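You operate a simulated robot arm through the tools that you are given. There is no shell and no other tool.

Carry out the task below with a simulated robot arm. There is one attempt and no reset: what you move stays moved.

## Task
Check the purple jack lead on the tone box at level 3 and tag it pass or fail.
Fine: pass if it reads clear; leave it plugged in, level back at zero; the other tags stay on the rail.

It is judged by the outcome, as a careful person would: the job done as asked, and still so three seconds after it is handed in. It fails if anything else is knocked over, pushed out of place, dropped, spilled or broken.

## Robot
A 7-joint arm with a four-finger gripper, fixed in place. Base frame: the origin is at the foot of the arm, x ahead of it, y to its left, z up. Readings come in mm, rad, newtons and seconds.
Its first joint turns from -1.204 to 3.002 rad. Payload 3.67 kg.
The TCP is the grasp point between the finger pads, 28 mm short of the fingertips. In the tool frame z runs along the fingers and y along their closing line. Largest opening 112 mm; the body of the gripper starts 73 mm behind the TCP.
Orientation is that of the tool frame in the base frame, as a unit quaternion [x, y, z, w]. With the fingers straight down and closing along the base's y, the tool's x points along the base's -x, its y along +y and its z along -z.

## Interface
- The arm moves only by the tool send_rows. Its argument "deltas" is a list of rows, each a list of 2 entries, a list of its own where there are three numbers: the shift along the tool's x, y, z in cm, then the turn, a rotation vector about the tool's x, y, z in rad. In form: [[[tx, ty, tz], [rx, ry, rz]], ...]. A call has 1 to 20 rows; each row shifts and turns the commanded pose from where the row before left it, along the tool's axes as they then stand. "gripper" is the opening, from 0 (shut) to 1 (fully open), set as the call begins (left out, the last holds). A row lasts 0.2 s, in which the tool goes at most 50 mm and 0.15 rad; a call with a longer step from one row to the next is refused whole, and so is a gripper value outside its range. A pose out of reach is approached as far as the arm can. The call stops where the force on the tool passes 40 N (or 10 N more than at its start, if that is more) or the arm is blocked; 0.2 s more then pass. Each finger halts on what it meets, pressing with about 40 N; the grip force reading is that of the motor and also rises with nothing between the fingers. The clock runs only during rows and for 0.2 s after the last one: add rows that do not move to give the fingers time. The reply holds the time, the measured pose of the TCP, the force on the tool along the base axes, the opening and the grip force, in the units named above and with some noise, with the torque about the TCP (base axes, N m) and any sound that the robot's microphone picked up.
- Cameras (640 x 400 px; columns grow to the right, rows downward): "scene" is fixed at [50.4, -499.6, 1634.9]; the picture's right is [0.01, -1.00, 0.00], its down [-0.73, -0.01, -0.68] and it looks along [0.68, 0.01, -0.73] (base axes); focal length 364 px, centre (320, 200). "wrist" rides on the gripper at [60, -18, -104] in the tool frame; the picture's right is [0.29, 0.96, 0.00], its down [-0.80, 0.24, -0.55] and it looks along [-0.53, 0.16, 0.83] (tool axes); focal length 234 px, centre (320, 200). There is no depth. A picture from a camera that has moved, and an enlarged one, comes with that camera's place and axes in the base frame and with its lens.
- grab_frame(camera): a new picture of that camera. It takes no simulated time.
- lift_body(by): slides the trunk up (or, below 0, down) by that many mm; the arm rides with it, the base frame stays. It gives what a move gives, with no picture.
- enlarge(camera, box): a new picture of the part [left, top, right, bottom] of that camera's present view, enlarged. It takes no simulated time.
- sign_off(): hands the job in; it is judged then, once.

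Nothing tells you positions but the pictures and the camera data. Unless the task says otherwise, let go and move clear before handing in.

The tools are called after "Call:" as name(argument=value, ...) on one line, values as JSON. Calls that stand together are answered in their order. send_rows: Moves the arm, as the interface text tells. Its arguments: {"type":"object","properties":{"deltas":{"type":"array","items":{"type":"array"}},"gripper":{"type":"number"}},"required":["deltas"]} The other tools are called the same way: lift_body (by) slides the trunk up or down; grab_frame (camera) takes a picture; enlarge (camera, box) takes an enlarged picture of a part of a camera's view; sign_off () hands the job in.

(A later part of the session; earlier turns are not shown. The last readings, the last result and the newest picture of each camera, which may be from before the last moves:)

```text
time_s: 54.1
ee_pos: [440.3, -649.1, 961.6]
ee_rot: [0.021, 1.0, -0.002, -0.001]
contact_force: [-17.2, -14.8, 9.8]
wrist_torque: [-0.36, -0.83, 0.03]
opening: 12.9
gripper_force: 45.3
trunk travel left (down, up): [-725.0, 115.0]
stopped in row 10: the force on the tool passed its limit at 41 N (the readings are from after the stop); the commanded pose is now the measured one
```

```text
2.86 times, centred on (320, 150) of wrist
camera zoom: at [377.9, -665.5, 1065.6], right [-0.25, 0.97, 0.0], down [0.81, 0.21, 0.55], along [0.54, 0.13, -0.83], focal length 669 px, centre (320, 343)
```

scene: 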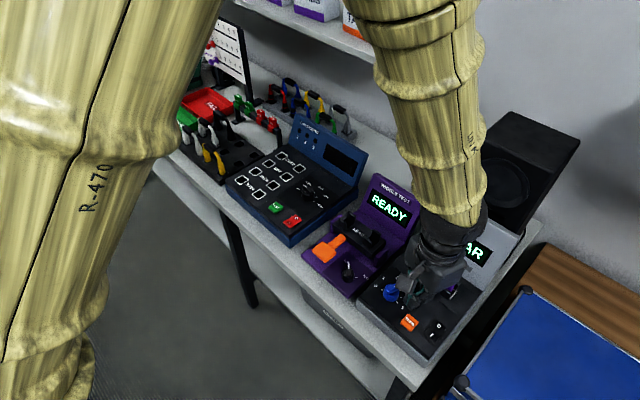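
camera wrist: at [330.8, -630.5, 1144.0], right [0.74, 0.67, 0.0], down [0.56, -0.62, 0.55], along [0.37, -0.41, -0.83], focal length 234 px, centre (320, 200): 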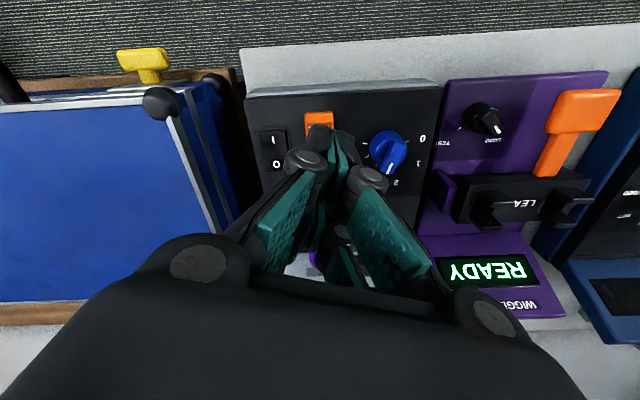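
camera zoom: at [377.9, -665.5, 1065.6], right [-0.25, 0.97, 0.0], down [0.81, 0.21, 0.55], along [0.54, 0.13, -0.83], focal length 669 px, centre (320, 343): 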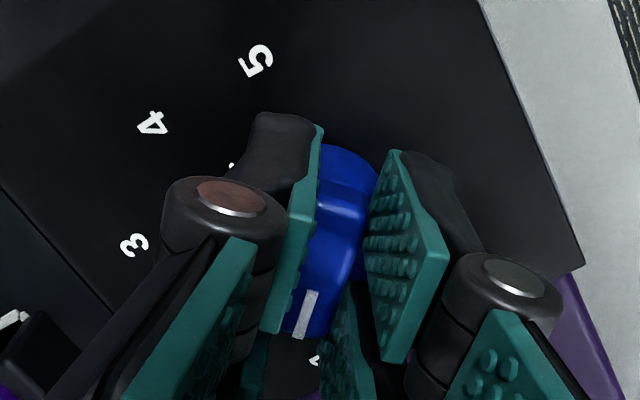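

The turn stopped partway because my grip was slightly off the knob's axis, with side load building up. I'll let go, rise a little and re-centre before continuing.

Call:
send_rows(deltas=[[[0, 0, 0], [0, 0, 0]], [[0, 0, 0], [0, 0, 0]], [[0, 0, -2], [0, 0, 0]], [[0, 0, -4], [0, 0, 0]], [[0, 0, -4], [0, 0, 0]], [[0, 0, 0], [0, 0, 0]], [[0, 0, 0], [0, 0, 0]]], gripper=0.3)

Call:
enlarge(camera="wrist", box=[240, 60, 400, 220])

Call:
enlarge(camera="scene", box=[340, 180, 520, 360])

```text
time_s: 55.7
ee_pos: [442.0, -648.8, 1061.1]
ee_rot: [0.021, 1.0, -0.001, 0.0]
contact_force: [-1.1, 0.3, -0.5]
wrist_torque: [-0.02, -0.01, -0.02]
opening: 33.6
gripper_force: 0.0
trunk travel left (down, up): [-725.0, 115.0]
```

```text
2.50 times, centred on (320, 140) of wrist
camera zoom: at [379.1, -665.6, 1165.5], right [-0.25, 0.97, 0.0], down [0.81, 0.21, 0.55], along [0.54, 0.14, -0.83], focal length 585 px, centre (320, 350)
```

zoom: 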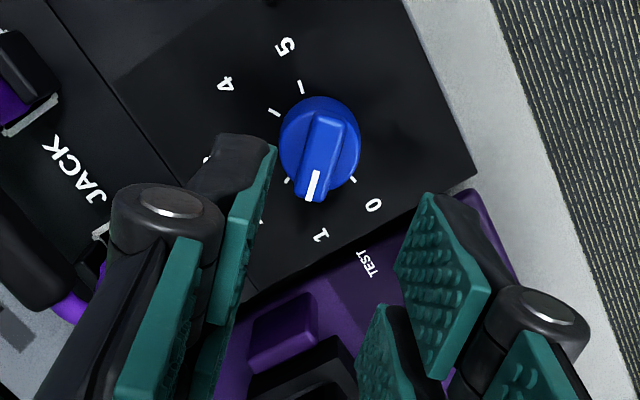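

```text
2.22 times, centred on (430, 270) of scene
camera zoom: at [50.4, -499.6, 1634.9], right [0.01, -1.0, 0.0], down [-0.73, -0.01, -0.68], along [0.68, 0.01, -0.73], focal length 809 px, centre (76, 44)
```

zoom: 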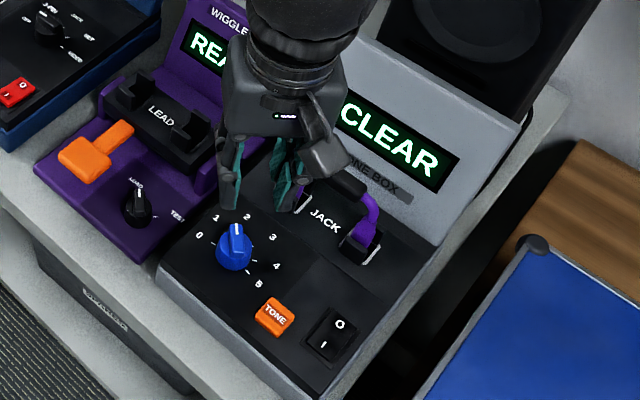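

The knob is now between 1 and 2 and, by the ticks, the tool is centred on it within about 0.6 mm. I'll go down again, re-grip and check side forces before turning the rest.

Call:
send_rows(deltas=[[[-0.04, 0, 4], [0, 0, 0]], [[0, 0, 4], [0, 0, 0]], [[0, 0, 1], [0, 0, 0]], [[0, 0, 0.7], [0, 0, 0]], [[0, 0, 0], [0, 0, 0]], [[0, 0, 0], [0, 0, 0]]])

Call:
send_rows(deltas=[[[0, 0, 0], [0, 0, 0]], [[0, 0, 0], [0, 0, 0]], [[0, 0, 0], [0, 0, 0]], [[0, 0, 0], [0, 0, 0]]], gripper=0.0)

```text
time_s: 57.1
ee_pos: [441.6, -649.5, 963.7]
ee_rot: [0.019, 1.0, -0.001, 0.0]
contact_force: [0.7, 0.5, -0.6]
wrist_torque: [-0.01, 0.01, 0.0]
opening: 33.4
gripper_force: 0.0
trunk travel left (down, up): [-725.0, 115.0]
```

```text
time_s: 58.1
ee_pos: [444.0, -650.8, 963.3]
ee_rot: [0.021, 1.0, -0.001, 0.002]
contact_force: [1.1, -7.4, -0.4]
wrist_torque: [-0.22, -0.02, 0.0]
opening: 13.0
gripper_force: 45.4
trunk travel left (down, up): [-725.0, 115.0]
```

A small sideways force shows about 1 mm of offset, so I'll shift to relieve it and then turn slowly, checking the force as I go.

Call:
send_rows(deltas=[[[0.06, -0.1, 0], [0, 0, 0]], [[0, 0, 0], [0, 0, -0.06]], [[0, 0, 0], [0, 0, -0.06]], [[0, 0, 0], [0, 0, -0.06]], [[0, 0, 0], [0, 0, -0.06]], [[0, 0, 0], [0, 0, -0.06]], [[0, 0, 0], [0, 0, 0]]])

```text
time_s: 59.7
ee_pos: [442.2, -649.2, 963.8]
ee_rot: [-0.129, 0.992, -0.001, 0.001]
contact_force: [10.1, -2.4, 5.7]
wrist_torque: [0.14, -1.02, 0.05]
opening: 13.1
gripper_force: 44.4
trunk travel left (down, up): [-725.0, 115.0]
```

Call:
send_rows(deltas=[[[-0.09, -0.04, 0], [0, 0, 0]], [[0, 0, 0], [0, 0, -0.06]], [[0, 0, 0], [0, 0, -0.06]], [[0, 0, 0], [0, 0, -0.06]], [[0, 0, 0], [0, 0, -0.06]], [[0, 0, 0], [0, 0, -0.06]], [[0, 0, 0], [0, 0, 0]]])

```text
time_s: 61.3
ee_pos: [442.0, -650.0, 963.5]
ee_rot: [-0.276, 0.961, 0.0, 0.0]
contact_force: [0.0, 1.2, 1.8]
wrist_torque: [-0.72, 1.15, -0.02]
opening: 12.9
gripper_force: 45.1
trunk travel left (down, up): [-725.0, 115.0]
```

Forces are low now at about -32°. The remaining turn to the 0 tick is 0.406 rad.

Call:
send_rows(deltas=[[[0, 0, 0], [0, 0, -0.058]], [[0, 0, 0], [0, 0, -0.058]], [[0, 0, 0], [0, 0, -0.058]], [[0, 0, 0], [0, 0, -0.058]], [[0, 0, 0], [0, 0, -0.058]], [[0, 0, 0], [0, 0, -0.058]], [[0, 0, 0], [0, 0, -0.058]], [[0, 0, 0], [0, 0, 0]]])

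Call:
enlarge(camera="wrist", box=[260, 80, 380, 220])

```text
time_s: 63.1
ee_pos: [442.5, -649.0, 964.5]
ee_rot: [-0.464, 0.886, -0.001, 0.0]
contact_force: [-10.1, 13.2, -15.5]
wrist_torque: [-0.02, 0.51, -0.25]
opening: 13.1
gripper_force: 45.2
trunk travel left (down, up): [-725.0, 115.0]
```

```text
2.86 times, centred on (320, 150) of wrist
camera zoom: at [421.3, -709.2, 1068.0], right [-0.95, 0.31, 0.0], down [0.26, 0.79, 0.55], along [0.17, 0.53, -0.83], focal length 669 px, centre (320, 343)
```

zoom: 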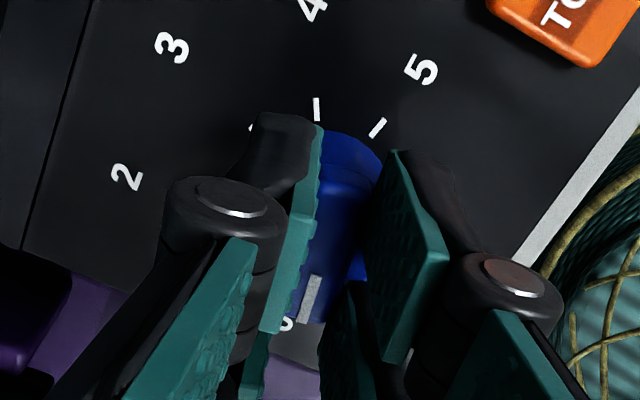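

The tool is back at the starting angle with the mark by 0. I'll let go and rise to check the pointer.

Call:
send_rows(deltas=[[[0, 0, 0], [0, 0, 0]], [[0, 0, 0], [0, 0, 0]], [[0, 0, -2], [0, 0, 0]], [[0, 0, -4], [0, 0, 0]], [[0, 0, -4], [0, 0, 0]], [[0, 0, 0], [0, 0, 0]], [[0, 0, 0], [0, 0, 0]]], gripper=0.3)

Call:
enlarge(camera="wrist", box=[260, 80, 380, 200])

Call:
enlarge(camera="scene", box=[340, 180, 520, 360])

```text
time_s: 64.7
ee_pos: [441.5, -650.0, 1063.2]
ee_rot: [-0.463, 0.886, -0.001, 0.0]
contact_force: [-0.5, -0.4, 0.8]
wrist_torque: [-0.03, -0.03, -0.01]
opening: 33.5
gripper_force: 0.0
trunk travel left (down, up): [-725.0, 115.0]
```

```text
3.33 times, centred on (320, 140) of wrist
camera zoom: at [420.2, -708.9, 1168.7], right [-0.95, 0.31, 0.0], down [0.26, 0.79, 0.55], along [0.17, 0.53, -0.83], focal length 781 px, centre (320, 400)
```

zoom: 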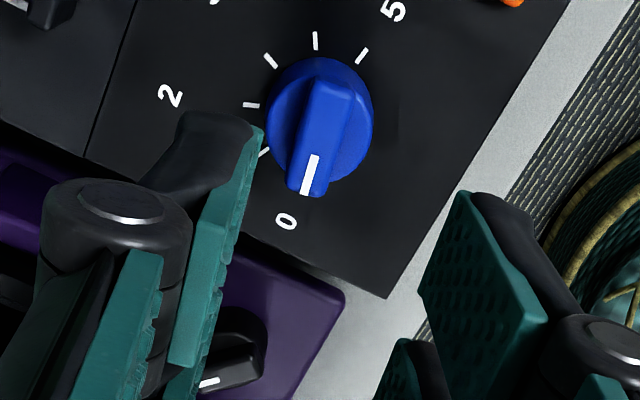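

```text
2.22 times, centred on (430, 270) of scene
camera zoom: at [50.4, -499.6, 1634.9], right [0.01, -1.0, 0.0], down [-0.73, -0.01, -0.68], along [0.68, 0.01, -0.73], focal length 809 px, centre (76, 44)
```

zoom: 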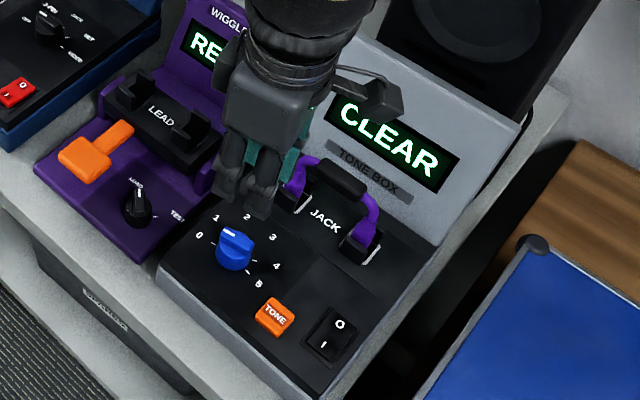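

The dial is back on 0 and the lead is still plugged in with CLEAR showing. Next is the PASS tag: I'll rise, turn the tool so it faces the wall, and travel along the bench to in front of the tag rail.

Call:
send_rows(deltas=[[[0, 0, -4.1], [0, 0, 0]], [[0, 0, -4.1], [0, 0, 0]], [[0, 0, -4.1], [0, 0, 0]], [[0, 0, 0], [0, 0, 0.1346]], [[0, 0, 0], [0, 0, 0.1346]], [[0, 0, 0], [0, 0, 0.1346]], [[0, 0, 0], [0, 0, 0.1346]], [[0, 0, 0], [0, 0, 0.1346]], [[0, 0, 0], [0, 0, 0.1346]], [[0, 0, 0], [0, 0, 0.1346]], [[0, 0, 0], [0, 0, 0.1346]], [[0, 0, 0], [0, 0, 0.1346]], [[0, 0, 0], [0, 0, 0.1346]], [[0, 0, 0], [0, 0, 0.1346]], [[0, 0, 0], [0, 0, 0.1346]], [[0, 0, 0], [0, 0, 0.1346]]])

Call:
send_rows(deltas=[[[0, 4.85, 0], [0, 0, 0]], [[0, 4.85, 0], [0, 0, 0]], [[0, 4.85, 0], [0, 0, 0]], [[0, 4.85, 0], [0, 0, 0]], [[0, 4.85, 0], [0, 0, 0]], [[0, 4.85, 0], [0, 0, 0]], [[0, 4.85, 0], [0, 0, 0]], [[0, 4.85, 0], [0, 0, 0]], [[0, 4.85, 0], [0, 0, 0]], [[0, 4.85, 0], [0, 0, 0]], [[0, 4.85, 0], [0, 0, 0]], [[0, 4.85, 0], [0, 0, 0]], [[0, 4.85, 0], [0, 0, 0]], [[0, 4.85, 0], [0, 0, 0]]])

Call:
grab_frame(camera="scene")

Call:
grab_frame(camera="wrist")

```text
time_s: 68.1
ee_pos: [443.5, -650.0, 1186.2]
ee_rot: [0.384, 0.923, -0.001, 0.001]
contact_force: [-0.2, 0.2, -0.2]
wrist_torque: [0.0, -0.03, 0.03]
opening: 33.5
gripper_force: 0.1
trunk travel left (down, up): [-725.0, 115.0]
```

```text
time_s: 71.1
ee_pos: [926.0, -170.0, 1188.8]
ee_rot: [0.382, 0.924, -0.001, -0.001]
contact_force: [0.2, 0.0, -1.4]
wrist_torque: [0.0, 0.02, -0.03]
opening: 33.5
gripper_force: 0.0
trunk travel left (down, up): [-725.0, 115.0]
```

```text
taken
```

scene: 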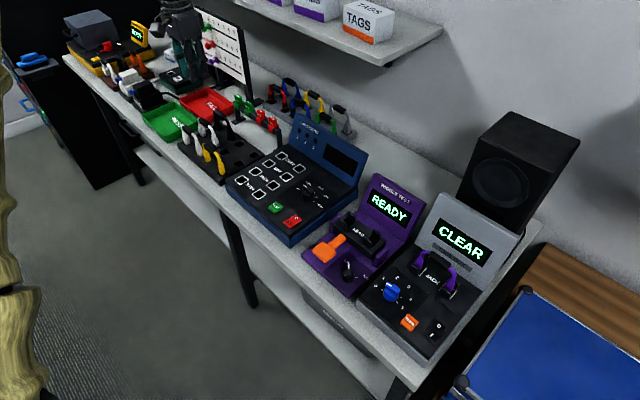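

```text
taken
camera wrist: at [869.1, -138.9, 1292.1], right [0.47, 0.88, 0.0], down [0.73, -0.39, 0.55], along [0.49, -0.26, -0.83], focal length 234 px, centre (320, 200)
```

wrist: 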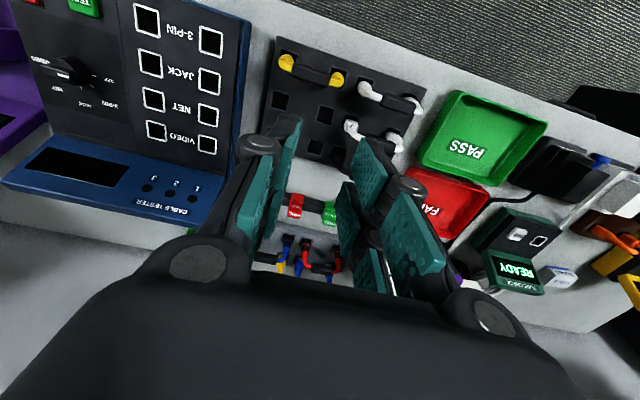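

I'm in front of the rail at (926,-170,1189). Because the tags are farther than the straight-down reach, I'll tilt the tool 30° toward the wall and look at them.

Call:
send_rows(deltas=[[[0, 0, 0], [0, -0.131, 0]], [[0, 0, 0], [0, -0.131, 0]], [[0, 0, 0], [0, -0.131, 0]], [[0, 0, 0], [0, -0.131, 0]], [[0, 0, 0], [0, 0, 0]]])

Call:
grab_frame(camera="wrist")

Call:
grab_frame(camera="scene")

```text
time_s: 72.5
ee_pos: [923.0, -220.5, 1179.1]
ee_rot: [0.406, 0.884, -0.079, 0.219]
contact_force: [-0.7, -0.4, -0.1]
wrist_torque: [0.02, -0.01, 0.04]
opening: 33.9
gripper_force: 0.0
trunk travel left (down, up): [-725.0, 115.0]
stopped in row 5: the arm was blocked; the commanded pose is now the measured one
```

```text
taken
camera wrist: at [840.1, -158.9, 1244.4], right [0.55, 0.83, -0.09], down [0.46, -0.21, 0.86], along [0.69, -0.52, -0.5], focal length 234 px, centre (320, 200)
```

wrist: 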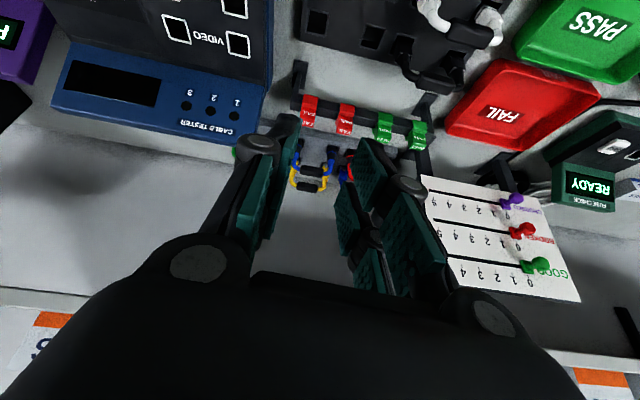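

```text
taken
```

scene: 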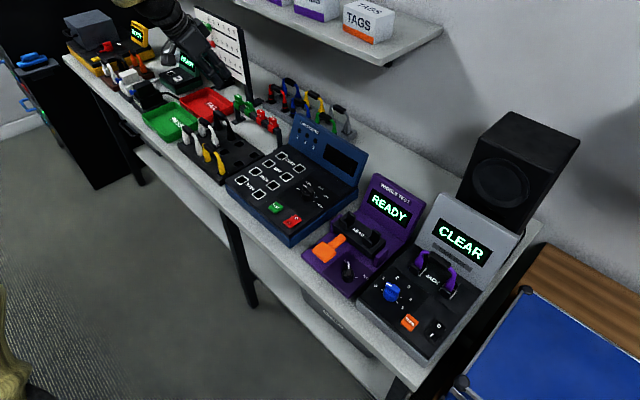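

The arm couldn't follow that tilt fully and stopped (no contact). From this pose the tags are well in view though, so I'll study them first.

Call:
enlarge(camera="wrist", box=[280, 60, 440, 170])

Call:
enlarge(camera="wrist", box=[360, 90, 440, 160])

```text
3.64 times, centred on (360, 115) of wrist
camera zoom: at [840.1, -158.9, 1244.4], right [0.55, 0.83, -0.09], down [0.46, -0.21, 0.86], along [0.69, -0.52, -0.5], focal length 852 px, centre (174, 509)
```

zoom: 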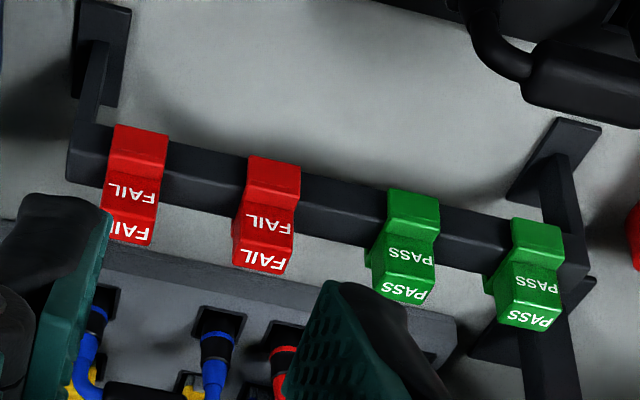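

```text
5.71 times, centred on (400, 125) of wrist
camera zoom: at [840.1, -158.9, 1244.4], right [0.55, 0.83, -0.09], down [0.46, -0.21, 0.86], along [0.69, -0.52, -0.5], focal length 1338 px, centre (-137, 629)
```

zoom: 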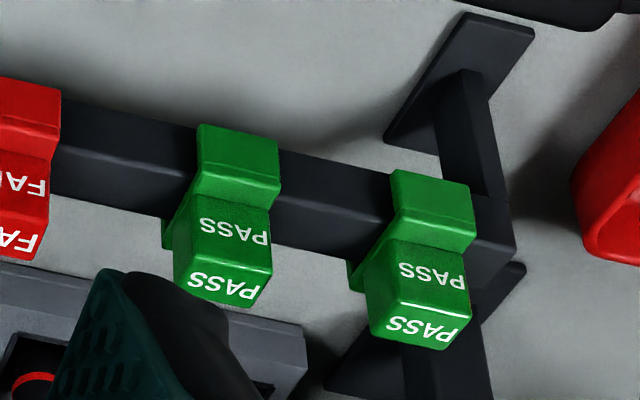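

The tag sides stand about 20 mm above the rail top (z≈953), so I can grip a PASS tag by its sides. I need more reach and tilt, so I'll undo the tilt, back the arm off over the open floor, and lower the trunk to get a flatter forearm.

Call:
send_rows(deltas=[[[0, 0, 0], [0.0054, 0.1173, -0.0187]], [[0, 0, 0], [0.0054, 0.1173, -0.0187]], [[0, 0, 0], [0.0054, 0.1173, -0.0187]], [[0, 0, 0], [0.0054, 0.1173, -0.0187]], [[0, 0, 0], [0, 0, 0]]])

```text
time_s: 73.7
ee_pos: [922.3, -215.2, 1181.9]
ee_rot: [0.38, 0.925, -0.002, 0.001]
contact_force: [-0.8, -0.3, 0.4]
wrist_torque: [-0.07, -0.03, -0.01]
opening: 33.8
gripper_force: 0.1
trunk travel left (down, up): [-725.0, 115.0]
```

Call:
send_rows(deltas=[[[4.75, -0.92, 0], [0, 0, 0]], [[4.75, -0.92, 0], [0, 0, 0]], [[4.75, -0.92, 0], [0, 0, 0]], [[4.75, -0.92, 0], [0, 0, 0]], [[4.75, -0.92, 0], [0, 0, 0]], [[4.75, -0.92, 0], [0, 0, 0]], [[4.75, -0.92, 0], [0, 0, 0]], [[4.75, -0.92, 0], [0, 0, 0]]])

Call:
grab_frame(camera="wrist")

Call:
grab_frame(camera="scene")

```text
time_s: 75.5
ee_pos: [602.0, -6.4, 1181.3]
ee_rot: [0.387, 0.922, 0.009, -0.005]
contact_force: [-0.1, 0.4, 1.2]
wrist_torque: [-0.04, -0.05, 0.02]
opening: 33.5
gripper_force: 0.1
trunk travel left (down, up): [-725.0, 115.0]
```

```text
taken
camera wrist: at [545.3, 21.9, 1285.5], right [0.48, 0.88, 0.02], down [0.73, -0.41, 0.54], along [0.48, -0.25, -0.84], focal length 234 px, centre (320, 200)
```

wrist: 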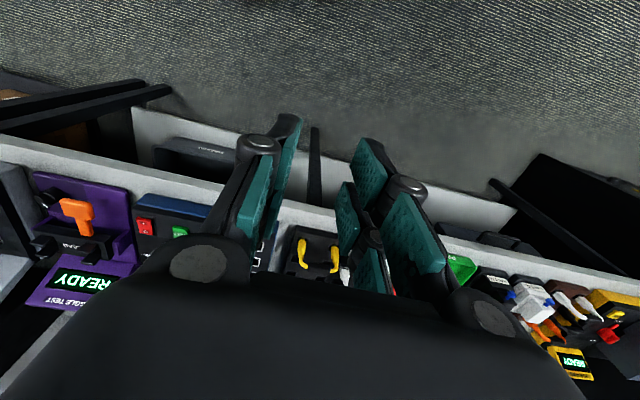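

```text
taken
```

scene: 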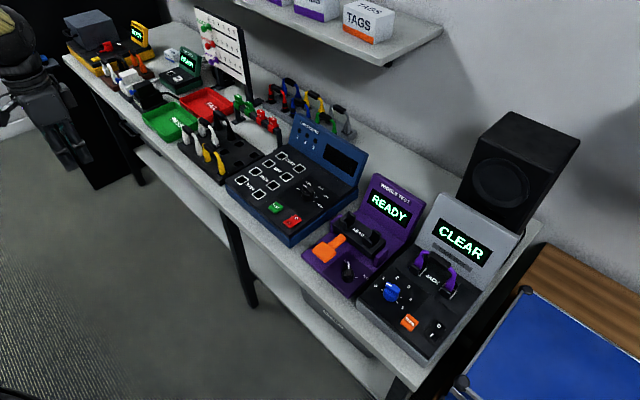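

The gripper is over open floor now. I'll lower the trunk 300 mm.

Call:
lift_body(by=-300)

Call:
grab_frame(camera="scene")

```text
time_s: 78.5
ee_pos: [602.4, -3.2, 885.1]
ee_rot: [0.384, 0.923, 0.01, -0.002]
contact_force: [0.0, 1.0, -0.5]
wrist_torque: [0.0, -0.01, -0.04]
opening: 33.3
gripper_force: 0.1
trunk travel left (down, up): [-425.0, 415.0]
```

```text
taken
```

scene: 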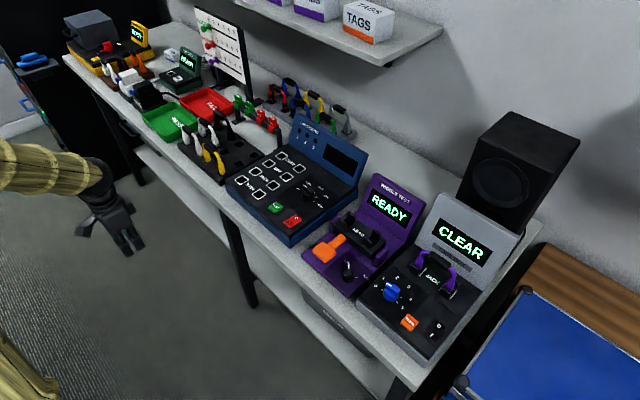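

The trunk is down and the arm is clear. I'll raise the tool back to z≈1185 with the arm and return towards the front of the tag rail.

Call:
send_rows(deltas=[[[0, 0, -4.9], [0, 0, 0]], [[0, 0, -4.9], [0, 0, 0]], [[0, 0, -4.9], [0, 0, 0]], [[0, 0, -4.9], [0, 0, 0]], [[0, 0, -4.9], [0, 0, 0]], [[0, 0, -4.9], [0, 0, 0]], [[-4.75, 0.92, 0], [0, 0, 0]], [[-4.75, 0.92, 0], [0, 0, 0]], [[-4.75, 0.92, 0], [0, 0, 0]], [[-4.75, 0.92, 0], [0, 0, 0]], [[-4.75, 0.92, 0], [0, 0, 0]], [[-4.75, 0.92, 0], [0, 0, 0]], [[0, 0, 0], [0, 0, 0]]])

Call:
grab_frame(camera="scene")

```text
time_s: 81.3
ee_pos: [843.8, -163.5, 1174.1]
ee_rot: [0.381, 0.925, -0.002, 0.002]
contact_force: [0.0, 0.4, -0.1]
wrist_torque: [0.01, -0.03, 0.02]
opening: 33.6
gripper_force: 0.1
trunk travel left (down, up): [-425.0, 415.0]
```

```text
taken
```

scene: 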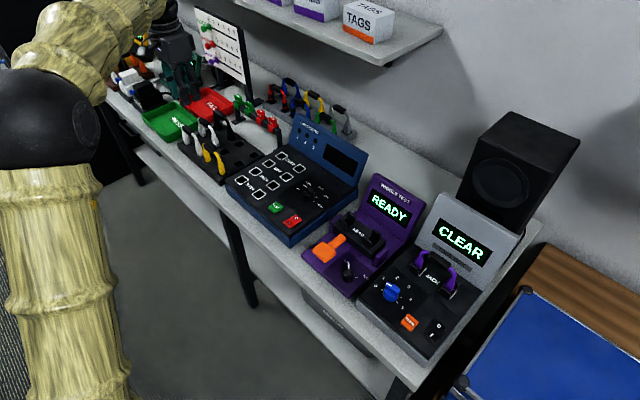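

The elbow is now up and the forearm flatter. I'll tilt 30° toward the wall here and see if the arm follows.

Call:
send_rows(deltas=[[[0, 0, 0], [0, -0.131, 0]], [[0, 0, 0], [0, -0.131, 0]], [[0, 0, 0], [0, -0.131, 0]], [[0, 0, 0], [0, -0.131, 0]], [[0, 0, 0], [0, 0, 0]], [[0, 0, 0], [0, 0, 0]]])

Call:
grab_frame(camera="wrist")

```text
time_s: 82.7
ee_pos: [842.0, -164.7, 1174.0]
ee_rot: [0.369, 0.893, -0.099, 0.24]
contact_force: [-0.5, 0.0, 0.5]
wrist_torque: [0.03, 0.01, 0.03]
opening: 33.5
gripper_force: 0.1
trunk travel left (down, up): [-425.0, 415.0]
```

```text
taken
camera wrist: at [754.5, -104.3, 1233.2], right [0.5, 0.85, -0.14], down [0.46, -0.12, 0.88], along [0.73, -0.51, -0.45], focal length 234 px, centre (320, 200)
```

wrist: 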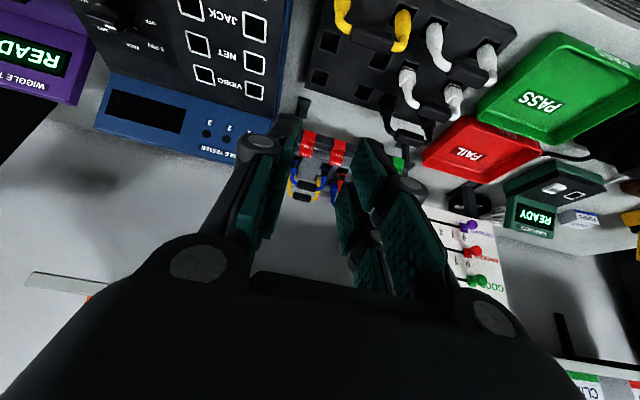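

The tilt works with the trunk lower. Now I'll approach to just in front of and above the tags for a close look.

Call:
send_rows(deltas=[[[-1.22, 2.013, 3.483], [0, 0, 0]], [[-1.22, 2.013, 3.483], [0, 0, 0]], [[-1.22, 2.013, 3.483], [0, 0, 0]], [[-1.22, 2.013, 3.483], [0, 0, 0]], [[-1.22, 2.013, 3.483], [0, 0, 0]], [[-1.22, 2.013, 3.483], [0, 0, 0]], [[0, 0, 0], [0, 0, 0]], [[0, 0, 0], [0, 0, 0]]])

Call:
grab_frame(camera="wrist")

Call:
grab_frame(camera="scene")

```text
time_s: 84.5
ee_pos: [1047.7, -196.2, 1026.0]
ee_rot: [0.368, 0.892, -0.101, 0.241]
contact_force: [-0.9, 0.2, -0.1]
wrist_torque: [0.01, 0.0, -0.01]
opening: 33.8
gripper_force: 0.2
trunk travel left (down, up): [-425.0, 415.0]
```

```text
taken
camera wrist: at [959.7, -135.0, 1086.6], right [0.5, 0.85, -0.15], down [0.46, -0.12, 0.88], along [0.73, -0.51, -0.45], focal length 234 px, centre (320, 200)
```

wrist: 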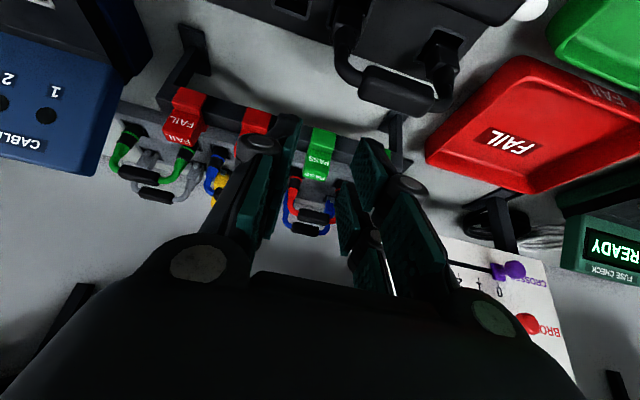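

```text
taken
```

scene: 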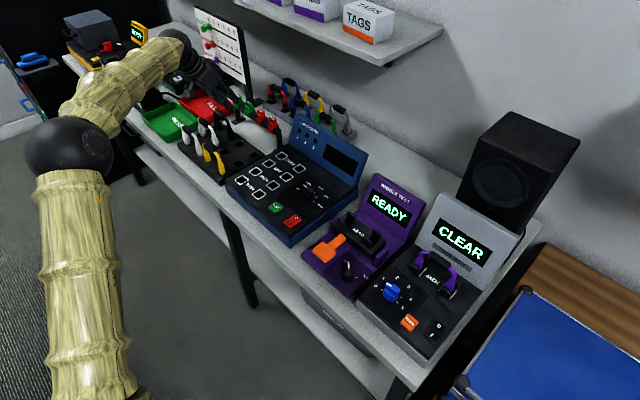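

Call:
enlarge(camera="wrist", box=[270, 90, 410, 210])

Call:
enlarge(camera="scene", box=[160, 20, 300, 150])

```text
3.33 times, centred on (340, 150) of wrist
camera zoom: at [959.7, -135.0, 1086.6], right [0.5, 0.85, -0.15], down [0.46, -0.12, 0.88], along [0.73, -0.51, -0.45], focal length 781 px, centre (253, 367)
```

zoom: 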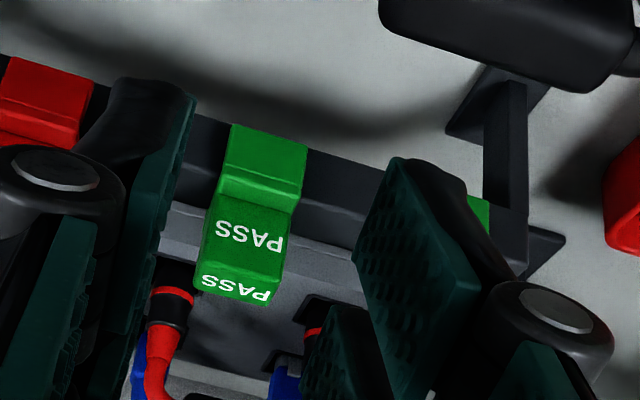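

```text
3.08 times, centred on (230, 85) of scene
camera zoom: at [50.4, -499.6, 1634.9], right [0.01, -1.0, 0.0], down [-0.73, -0.01, -0.68], along [0.68, 0.01, -0.73], focal length 1121 px, centre (597, 554)
```

zoom: 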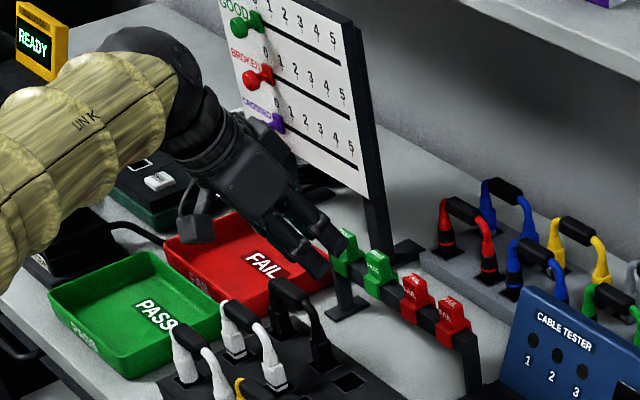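

PASS tag nearest me: handle centred at about (1109,-250), top z≈966, roughly 22 mm wide and standing 25 mm above the rail. I'll open to about 42 mm and move to a pre-grasp spot straight back along the tool axis from it.

Call:
send_rows(deltas=[[[-1.9, 0.32, 1.11], [0, 0, 0]], [[-1.9, 0.32, 1.11], [0, 0, 0]], [[0, 0, 0], [0, 0, 0]], [[0, 0, 0], [0, 0, 0]]], gripper=0.375)

Call:
grab_frame(camera="wrist")

Call:
enlarge(camera="wrist", box=[250, 90, 390, 210])

Call:
enlarge(camera="scene", box=[160, 20, 300, 150])

```text
time_s: 85.5
ee_pos: [1084.7, -222.5, 1026.8]
ee_rot: [0.367, 0.893, -0.1, 0.241]
contact_force: [-0.4, -0.2, -0.5]
wrist_torque: [-0.04, 0.02, 0.01]
opening: 41.9
gripper_force: 0.1
trunk travel left (down, up): [-425.0, 415.0]
```

```text
taken
camera wrist: at [996.0, -161.7, 1087.9], right [0.5, 0.85, -0.15], down [0.46, -0.12, 0.88], along [0.73, -0.51, -0.45], focal length 234 px, centre (320, 200)
```

wrist: 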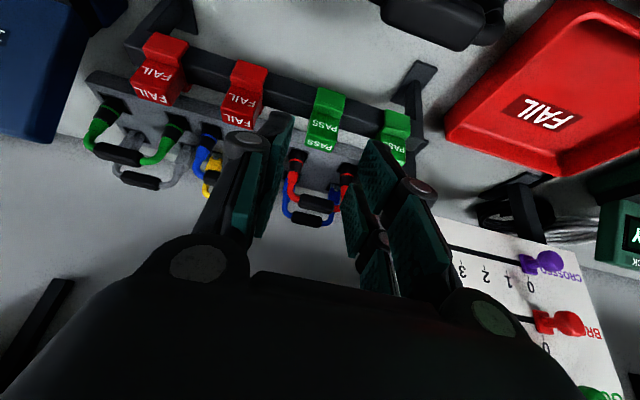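

```text
3.33 times, centred on (320, 150) of wrist
camera zoom: at [996.0, -161.7, 1087.9], right [0.5, 0.85, -0.15], down [0.46, -0.12, 0.88], along [0.73, -0.51, -0.45], focal length 781 px, centre (320, 367)
```

zoom: 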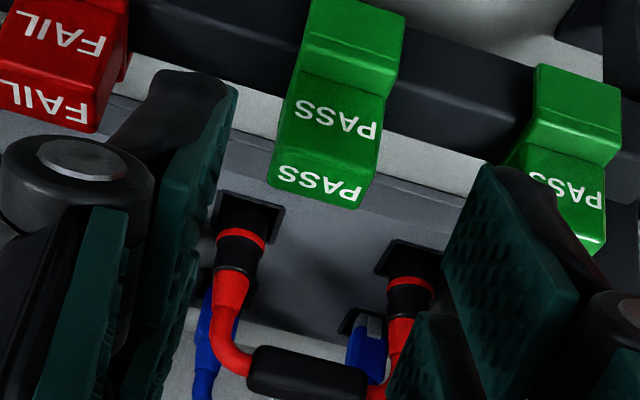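

```text
3.08 times, centred on (230, 85) of scene
camera zoom: at [50.4, -499.6, 1634.9], right [0.01, -1.0, 0.0], down [-0.73, -0.01, -0.68], along [0.68, 0.01, -0.73], focal length 1121 px, centre (597, 554)
```

zoom: 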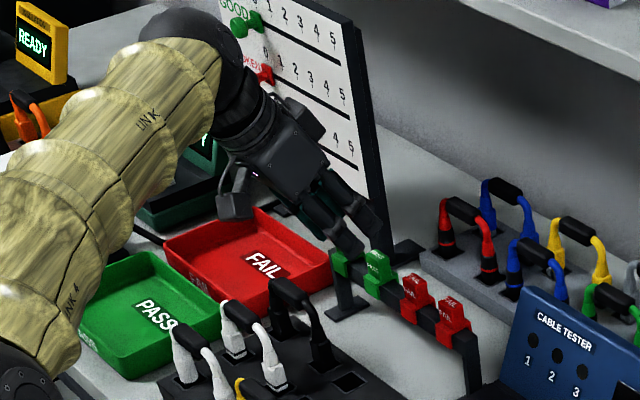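

The fingers are lined up over the tag in the along-bench direction. I'll move half of the remaining ~57 mm along the tool axis and check again.

Call:
send_rows(deltas=[[[0.14, 0.05, 1.43], [0, 0, 0]], [[0.14, 0.05, 1.43], [0, 0, 0]], [[0, 0, 0], [0, 0, 0]], [[0, 0, 0], [0, 0, 0]]])

Call:
enlarge(camera="wrist", box=[250, 60, 390, 200])

Call:
enlarge(camera="scene", box=[190, 40, 290, 140])

```text
time_s: 86.5
ee_pos: [1092.3, -230.7, 1003.2]
ee_rot: [0.367, 0.893, -0.1, 0.241]
contact_force: [-0.2, 0.0, -0.4]
wrist_torque: [-0.03, -0.01, -0.02]
opening: 41.8
gripper_force: 0.0
trunk travel left (down, up): [-425.0, 415.0]
```

```text
2.86 times, centred on (320, 130) of wrist
camera zoom: at [1004.3, -170.3, 1062.6], right [0.5, 0.85, -0.15], down [0.46, -0.12, 0.88], along [0.73, -0.51, -0.45], focal length 669 px, centre (320, 400)
```

zoom: 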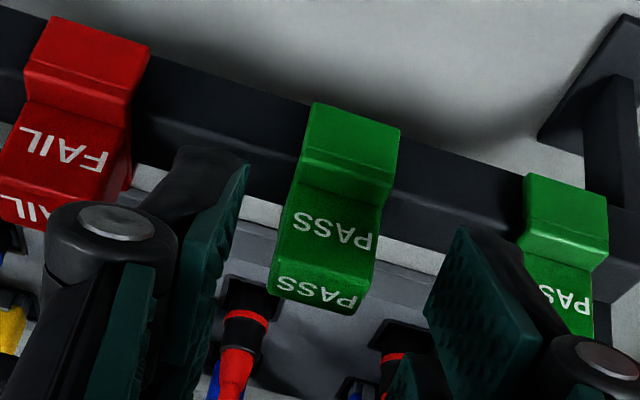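

```text
4.00 times, centred on (240, 90) of scene
camera zoom: at [50.4, -499.6, 1634.9], right [0.01, -1.0, 0.0], down [-0.73, -0.01, -0.68], along [0.68, 0.01, -0.73], focal length 1457 px, centre (640, 640)
```

zoom: 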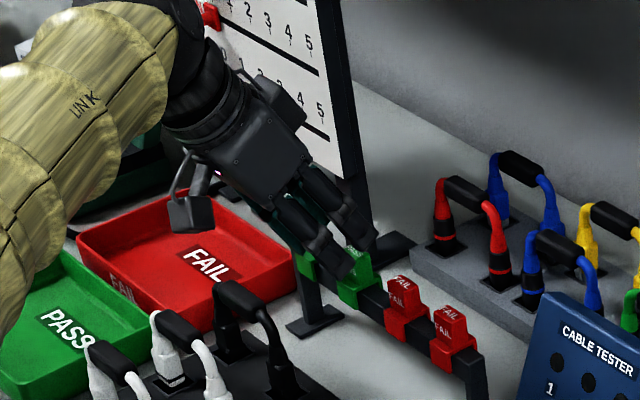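

Tag handle is centred between the fingers, with its top about 40 mm ahead along the tool axis. I'll advance 28 mm so the fingertips cover about 15 mm of it while staying just above the rail.

Call:
send_rows(deltas=[[[0.09, 0, 1.4], [0, 0, 0]], [[0.09, 0, 1.4], [0, 0, 0]], [[0, 0, 0], [0, 0, 0]], [[0, 0, 0], [0, 0, 0]]])

Call:
enlarge(camera="wrist", box=[250, 60, 390, 200])

Call:
enlarge(camera="scene", box=[200, 60, 280, 140])

```text
time_s: 87.5
ee_pos: [1101.2, -240.8, 978.6]
ee_rot: [0.367, 0.893, -0.1, 0.241]
contact_force: [-0.2, -0.4, 0.6]
wrist_torque: [-0.01, 0.01, 0.0]
opening: 41.8
gripper_force: 0.1
trunk travel left (down, up): [-425.0, 415.0]
```

```text
2.86 times, centred on (320, 130) of wrist
camera zoom: at [1012.9, -180.0, 1037.7], right [0.5, 0.85, -0.15], down [0.46, -0.12, 0.88], along [0.73, -0.51, -0.45], focal length 669 px, centre (320, 400)
```

zoom: 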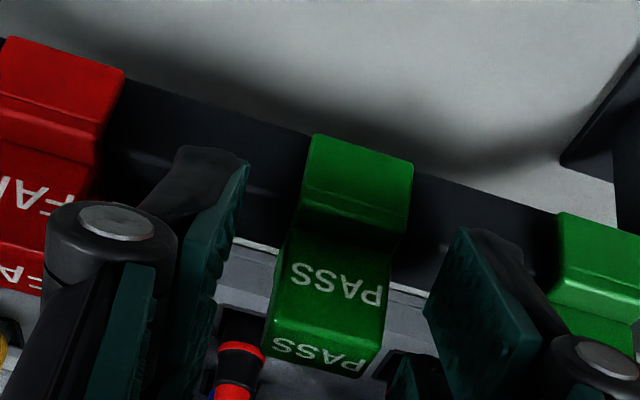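

```text
5.00 times, centred on (240, 100) of scene
camera zoom: at [50.4, -499.6, 1634.9], right [0.01, -1.0, 0.0], down [-0.73, -0.01, -0.68], along [0.68, 0.01, -0.73], focal length 1821 px, centre (720, 700)
```

zoom: 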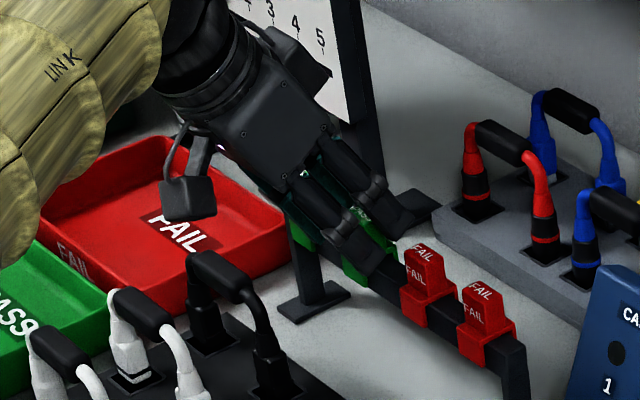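

The tag handle is between the pads with no contact, and neighbouring tags are clear. Closing on it now.

Call:
send_rows(deltas=[[[0, 0, 0], [0, 0, 0]], [[0, 0, 0], [0, 0, 0]], [[0, 0, 0], [0, 0, 0]], [[0, 0, 0], [0, 0, 0]]], gripper=0.0)

Call:
enlarge(camera="wrist", box=[250, 60, 390, 200])

Call:
enlarge(camera="scene", box=[200, 60, 280, 140])

```text
time_s: 88.5
ee_pos: [1101.6, -240.4, 977.8]
ee_rot: [0.368, 0.892, -0.101, 0.242]
contact_force: [-0.7, 0.4, 0.5]
wrist_torque: [-0.05, 0.01, 0.01]
opening: 22.8
gripper_force: 40.0
trunk travel left (down, up): [-425.0, 415.0]
```

```text
2.86 times, centred on (320, 130) of wrist
camera zoom: at [1012.7, -179.8, 1037.9], right [0.5, 0.85, -0.15], down [0.46, -0.12, 0.88], along [0.73, -0.51, -0.45], focal length 669 px, centre (320, 400)
```

zoom: 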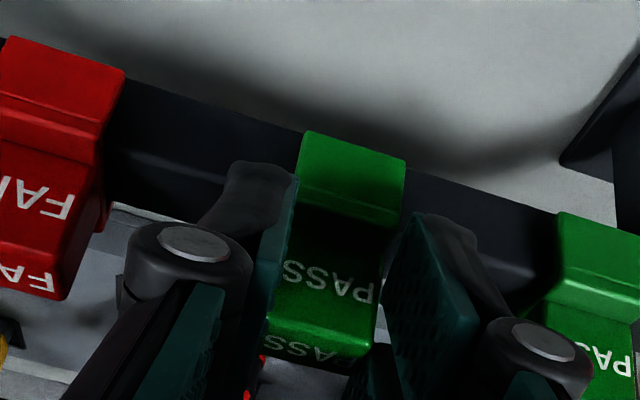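

```text
5.00 times, centred on (240, 100) of scene
camera zoom: at [50.4, -499.6, 1634.9], right [0.01, -1.0, 0.0], down [-0.73, -0.01, -0.68], along [0.68, 0.01, -0.73], focal length 1821 px, centre (720, 700)
```

zoom: 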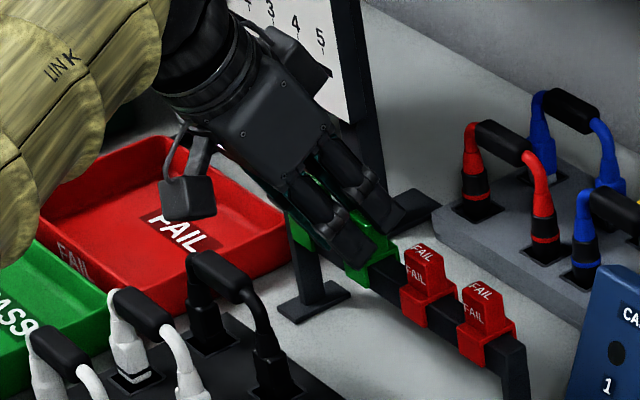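

The PASS tag is held at 22.8 mm. I'll lift straight up slowly and watch the force, since the rail must stay put.

Call:
send_rows(deltas=[[[-0.25, 0, -0.43], [0, 0, 0]], [[-0.25, 0, -0.43], [0, 0, 0]], [[-0.25, 0, -0.43], [0, 0, 0]], [[-0.25, 0, -0.43], [0, 0, 0]]])

Call:
enlarge(camera="wrist", box=[250, 60, 390, 200])

Call:
enlarge(camera="scene", box=[200, 60, 280, 140])

```text
time_s: 89.5
ee_pos: [1101.5, -239.2, 998.6]
ee_rot: [0.367, 0.893, -0.1, 0.241]
contact_force: [-0.1, 0.5, -0.9]
wrist_torque: [0.02, 0.0, 0.02]
opening: 23.1
gripper_force: 40.0
trunk travel left (down, up): [-425.0, 415.0]
```

```text
2.86 times, centred on (320, 130) of wrist
camera zoom: at [1012.6, -179.1, 1057.8], right [0.5, 0.85, -0.15], down [0.46, -0.12, 0.88], along [0.74, -0.51, -0.45], focal length 669 px, centre (320, 400)
```

zoom: 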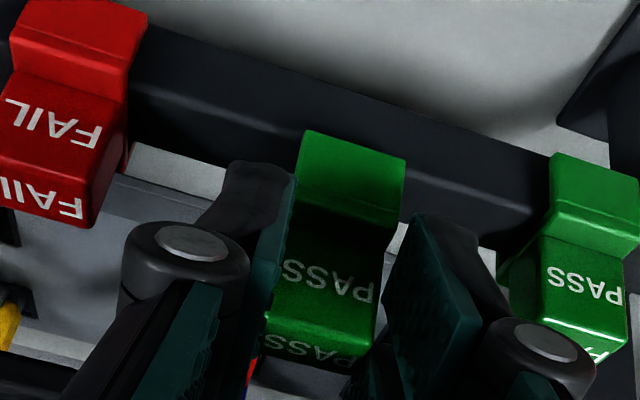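

```text
5.00 times, centred on (240, 100) of scene
camera zoom: at [50.4, -499.6, 1634.9], right [0.01, -1.0, 0.0], down [-0.73, -0.01, -0.68], along [0.68, 0.01, -0.73], focal length 1821 px, centre (720, 700)
```

zoom: 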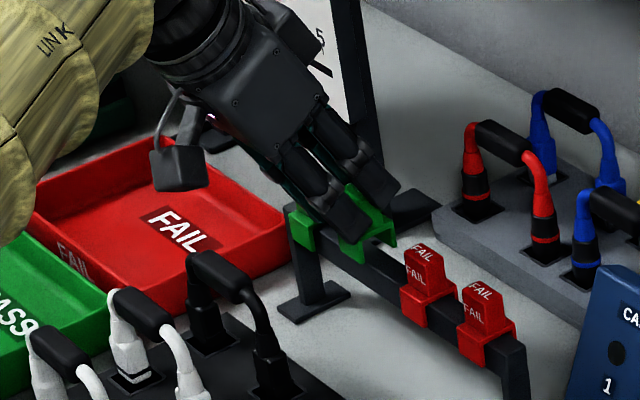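

The tag came off with no resistance and the rail and other tags are undisturbed. I'll lift it higher and back away from the rail.

Call:
send_rows(deltas=[[[-1.26, 0, -2.155], [0, 0, 0]], [[-1.26, 0, -2.155], [0, 0, 0]], [[-1.8, 0, -3.1], [0, 0, 0]], [[-1.8, 0, -3.1], [0, 0, 0]], [[-1.8, 0, -3.1], [0, 0, 0]], [[3.0, 0, -1.75], [0, 0, 0]], [[3.0, 0, -1.75], [0, 0, 0]], [[3.0, 0, -1.75], [0, 0, 0]], [[0, 0, 0], [0, 0, 0]]])

Call:
grab_frame(camera="scene")

Call:
grab_frame(camera="wrist")

```text
time_s: 91.5
ee_pos: [1008.2, -171.6, 1147.2]
ee_rot: [0.368, 0.892, -0.1, 0.241]
contact_force: [-0.1, -0.2, -0.9]
wrist_torque: [0.04, 0.03, -0.02]
opening: 22.7
gripper_force: 39.8
out of reach, approached as far as the arm can: row 4, 5
trunk travel left (down, up): [-425.0, 415.0]
```

```text
taken
```

scene: 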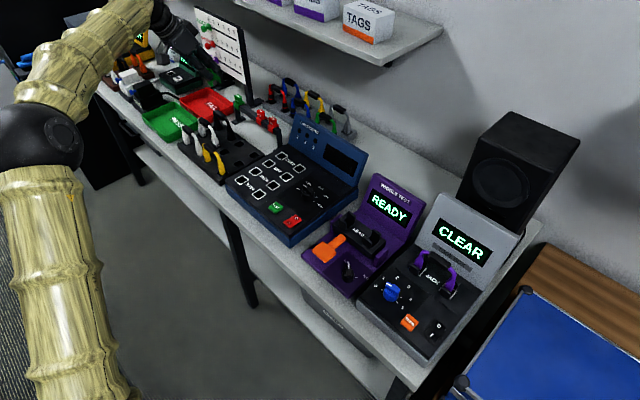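

```text
taken
camera wrist: at [920.0, -110.5, 1206.8], right [0.5, 0.85, -0.15], down [0.46, -0.12, 0.88], along [0.73, -0.51, -0.45], focal length 234 px, centre (320, 200)
```

wrist: 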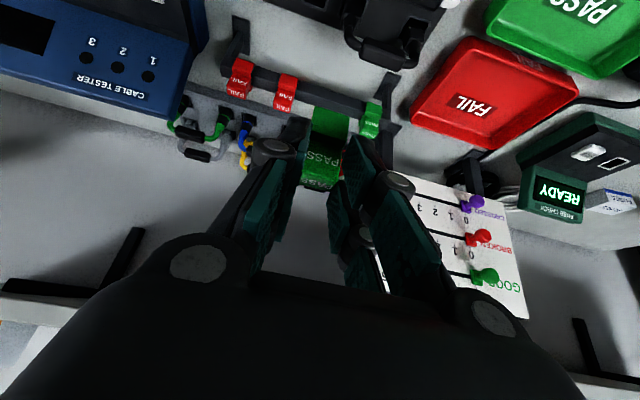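

The tag is held securely. I'll zoom in to measure exactly how it sits in the fingers before carrying it over.

Call:
enlarge(camera="wrist", box=[280, 80, 370, 200])

Call:
enlarge(camera="scene", box=[160, 20, 300, 150])

```text
3.33 times, centred on (325, 140) of wrist
camera zoom: at [920.0, -110.5, 1206.8], right [0.5, 0.85, -0.15], down [0.46, -0.12, 0.88], along [0.73, -0.51, -0.45], focal length 781 px, centre (303, 400)
```

zoom: 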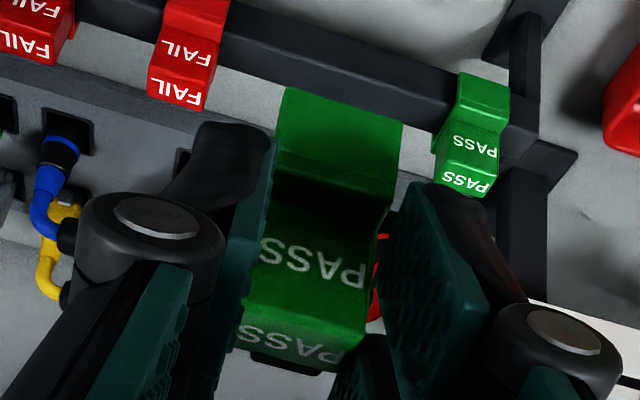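

```text
3.08 times, centred on (230, 85) of scene
camera zoom: at [50.4, -499.6, 1634.9], right [0.01, -1.0, 0.0], down [-0.73, -0.01, -0.68], along [0.68, 0.01, -0.73], focal length 1121 px, centre (597, 554)
```

zoom: 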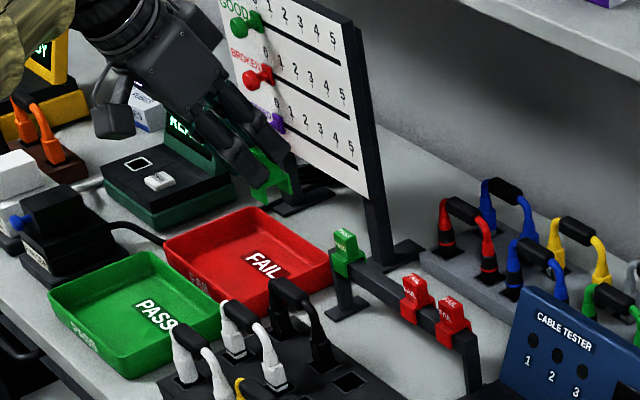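

The tag's centre sits about 11–12 mm wall-side of the TCP, and its legs reach 58 mm below. I'll carry it along the bench to above the lead on the tone box.

Call:
send_rows(deltas=[[[0, -4.6, 0], [0, 0, 0]], [[0, -4.6, 0], [0, 0, 0]], [[0, -4.6, 0], [0, 0, 0]], [[0, -4.6, 0], [0, 0, 0]], [[0, -4.6, 0], [0, 0, 0]], [[0, -4.6, 0], [0, 0, 0]], [[0, -4.6, 0], [0, 0, 0]], [[0, -4.6, 0], [0, 0, 0]], [[0, -4.6, 0], [0, 0, 0]], [[0, -4.6, 0], [0, 0, 0]], [[0, -4.6, 0], [0, 0, 0]], [[0, -4.6, 0], [0, 0, 0]], [[0, -4.6, 0], [0, 0, 0]], [[0, 0, 0], [0, 0, 0]]])

Call:
grab_frame(camera="scene")

```text
time_s: 94.5
ee_pos: [588.6, -594.0, 1148.9]
ee_rot: [0.367, 0.892, -0.1, 0.242]
contact_force: [0.4, -0.4, 0.5]
wrist_torque: [0.0, 0.01, -0.01]
opening: 22.5
gripper_force: 40.3
trunk travel left (down, up): [-425.0, 415.0]
```

```text
taken
```

scene: 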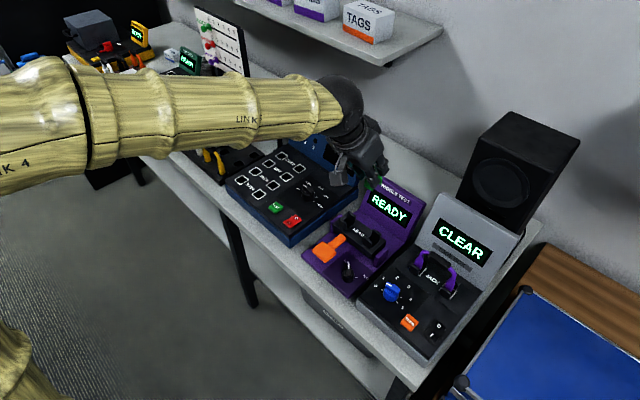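

Call:
send_rows(deltas=[[[0, -4.65, 0], [0, 0, 0]], [[0, -4.65, 0], [0, 0, 0]], [[0, -4.65, 0], [0, 0, 0]], [[0, -4.65, 0], [0, 0, 0]], [[0, 0, 0], [0, 0, 0]], [[0, 0, 0], [0, 0, 0]]])

Call:
grab_frame(camera="scene")

Call:
grab_frame(camera="wrist")

```text
time_s: 95.9
ee_pos: [456.6, -727.2, 1149.3]
ee_rot: [0.368, 0.892, -0.1, 0.242]
contact_force: [0.1, -0.2, -0.6]
wrist_torque: [0.0, 0.0, 0.02]
opening: 22.7
gripper_force: 39.8
trunk travel left (down, up): [-425.0, 415.0]
```

```text
taken
```

scene: 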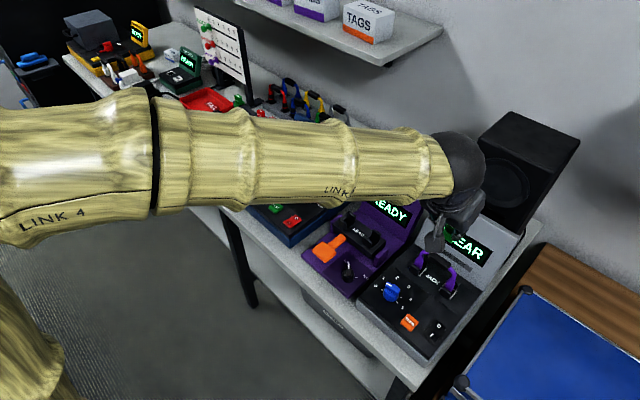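

```text
taken
camera wrist: at [367.8, -666.6, 1209.4], right [0.5, 0.85, -0.15], down [0.46, -0.12, 0.88], along [0.73, -0.51, -0.45], focal length 234 px, centre (320, 200)
```

wrist: 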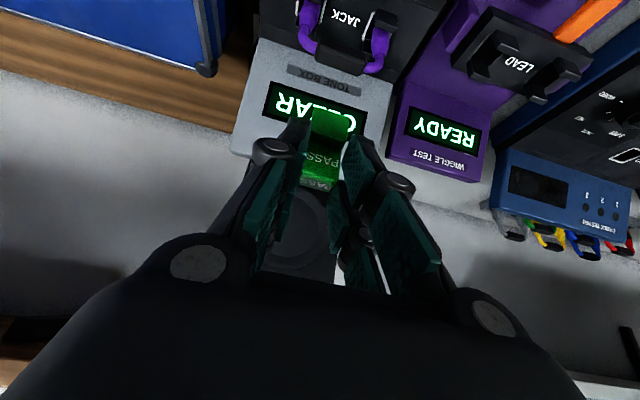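

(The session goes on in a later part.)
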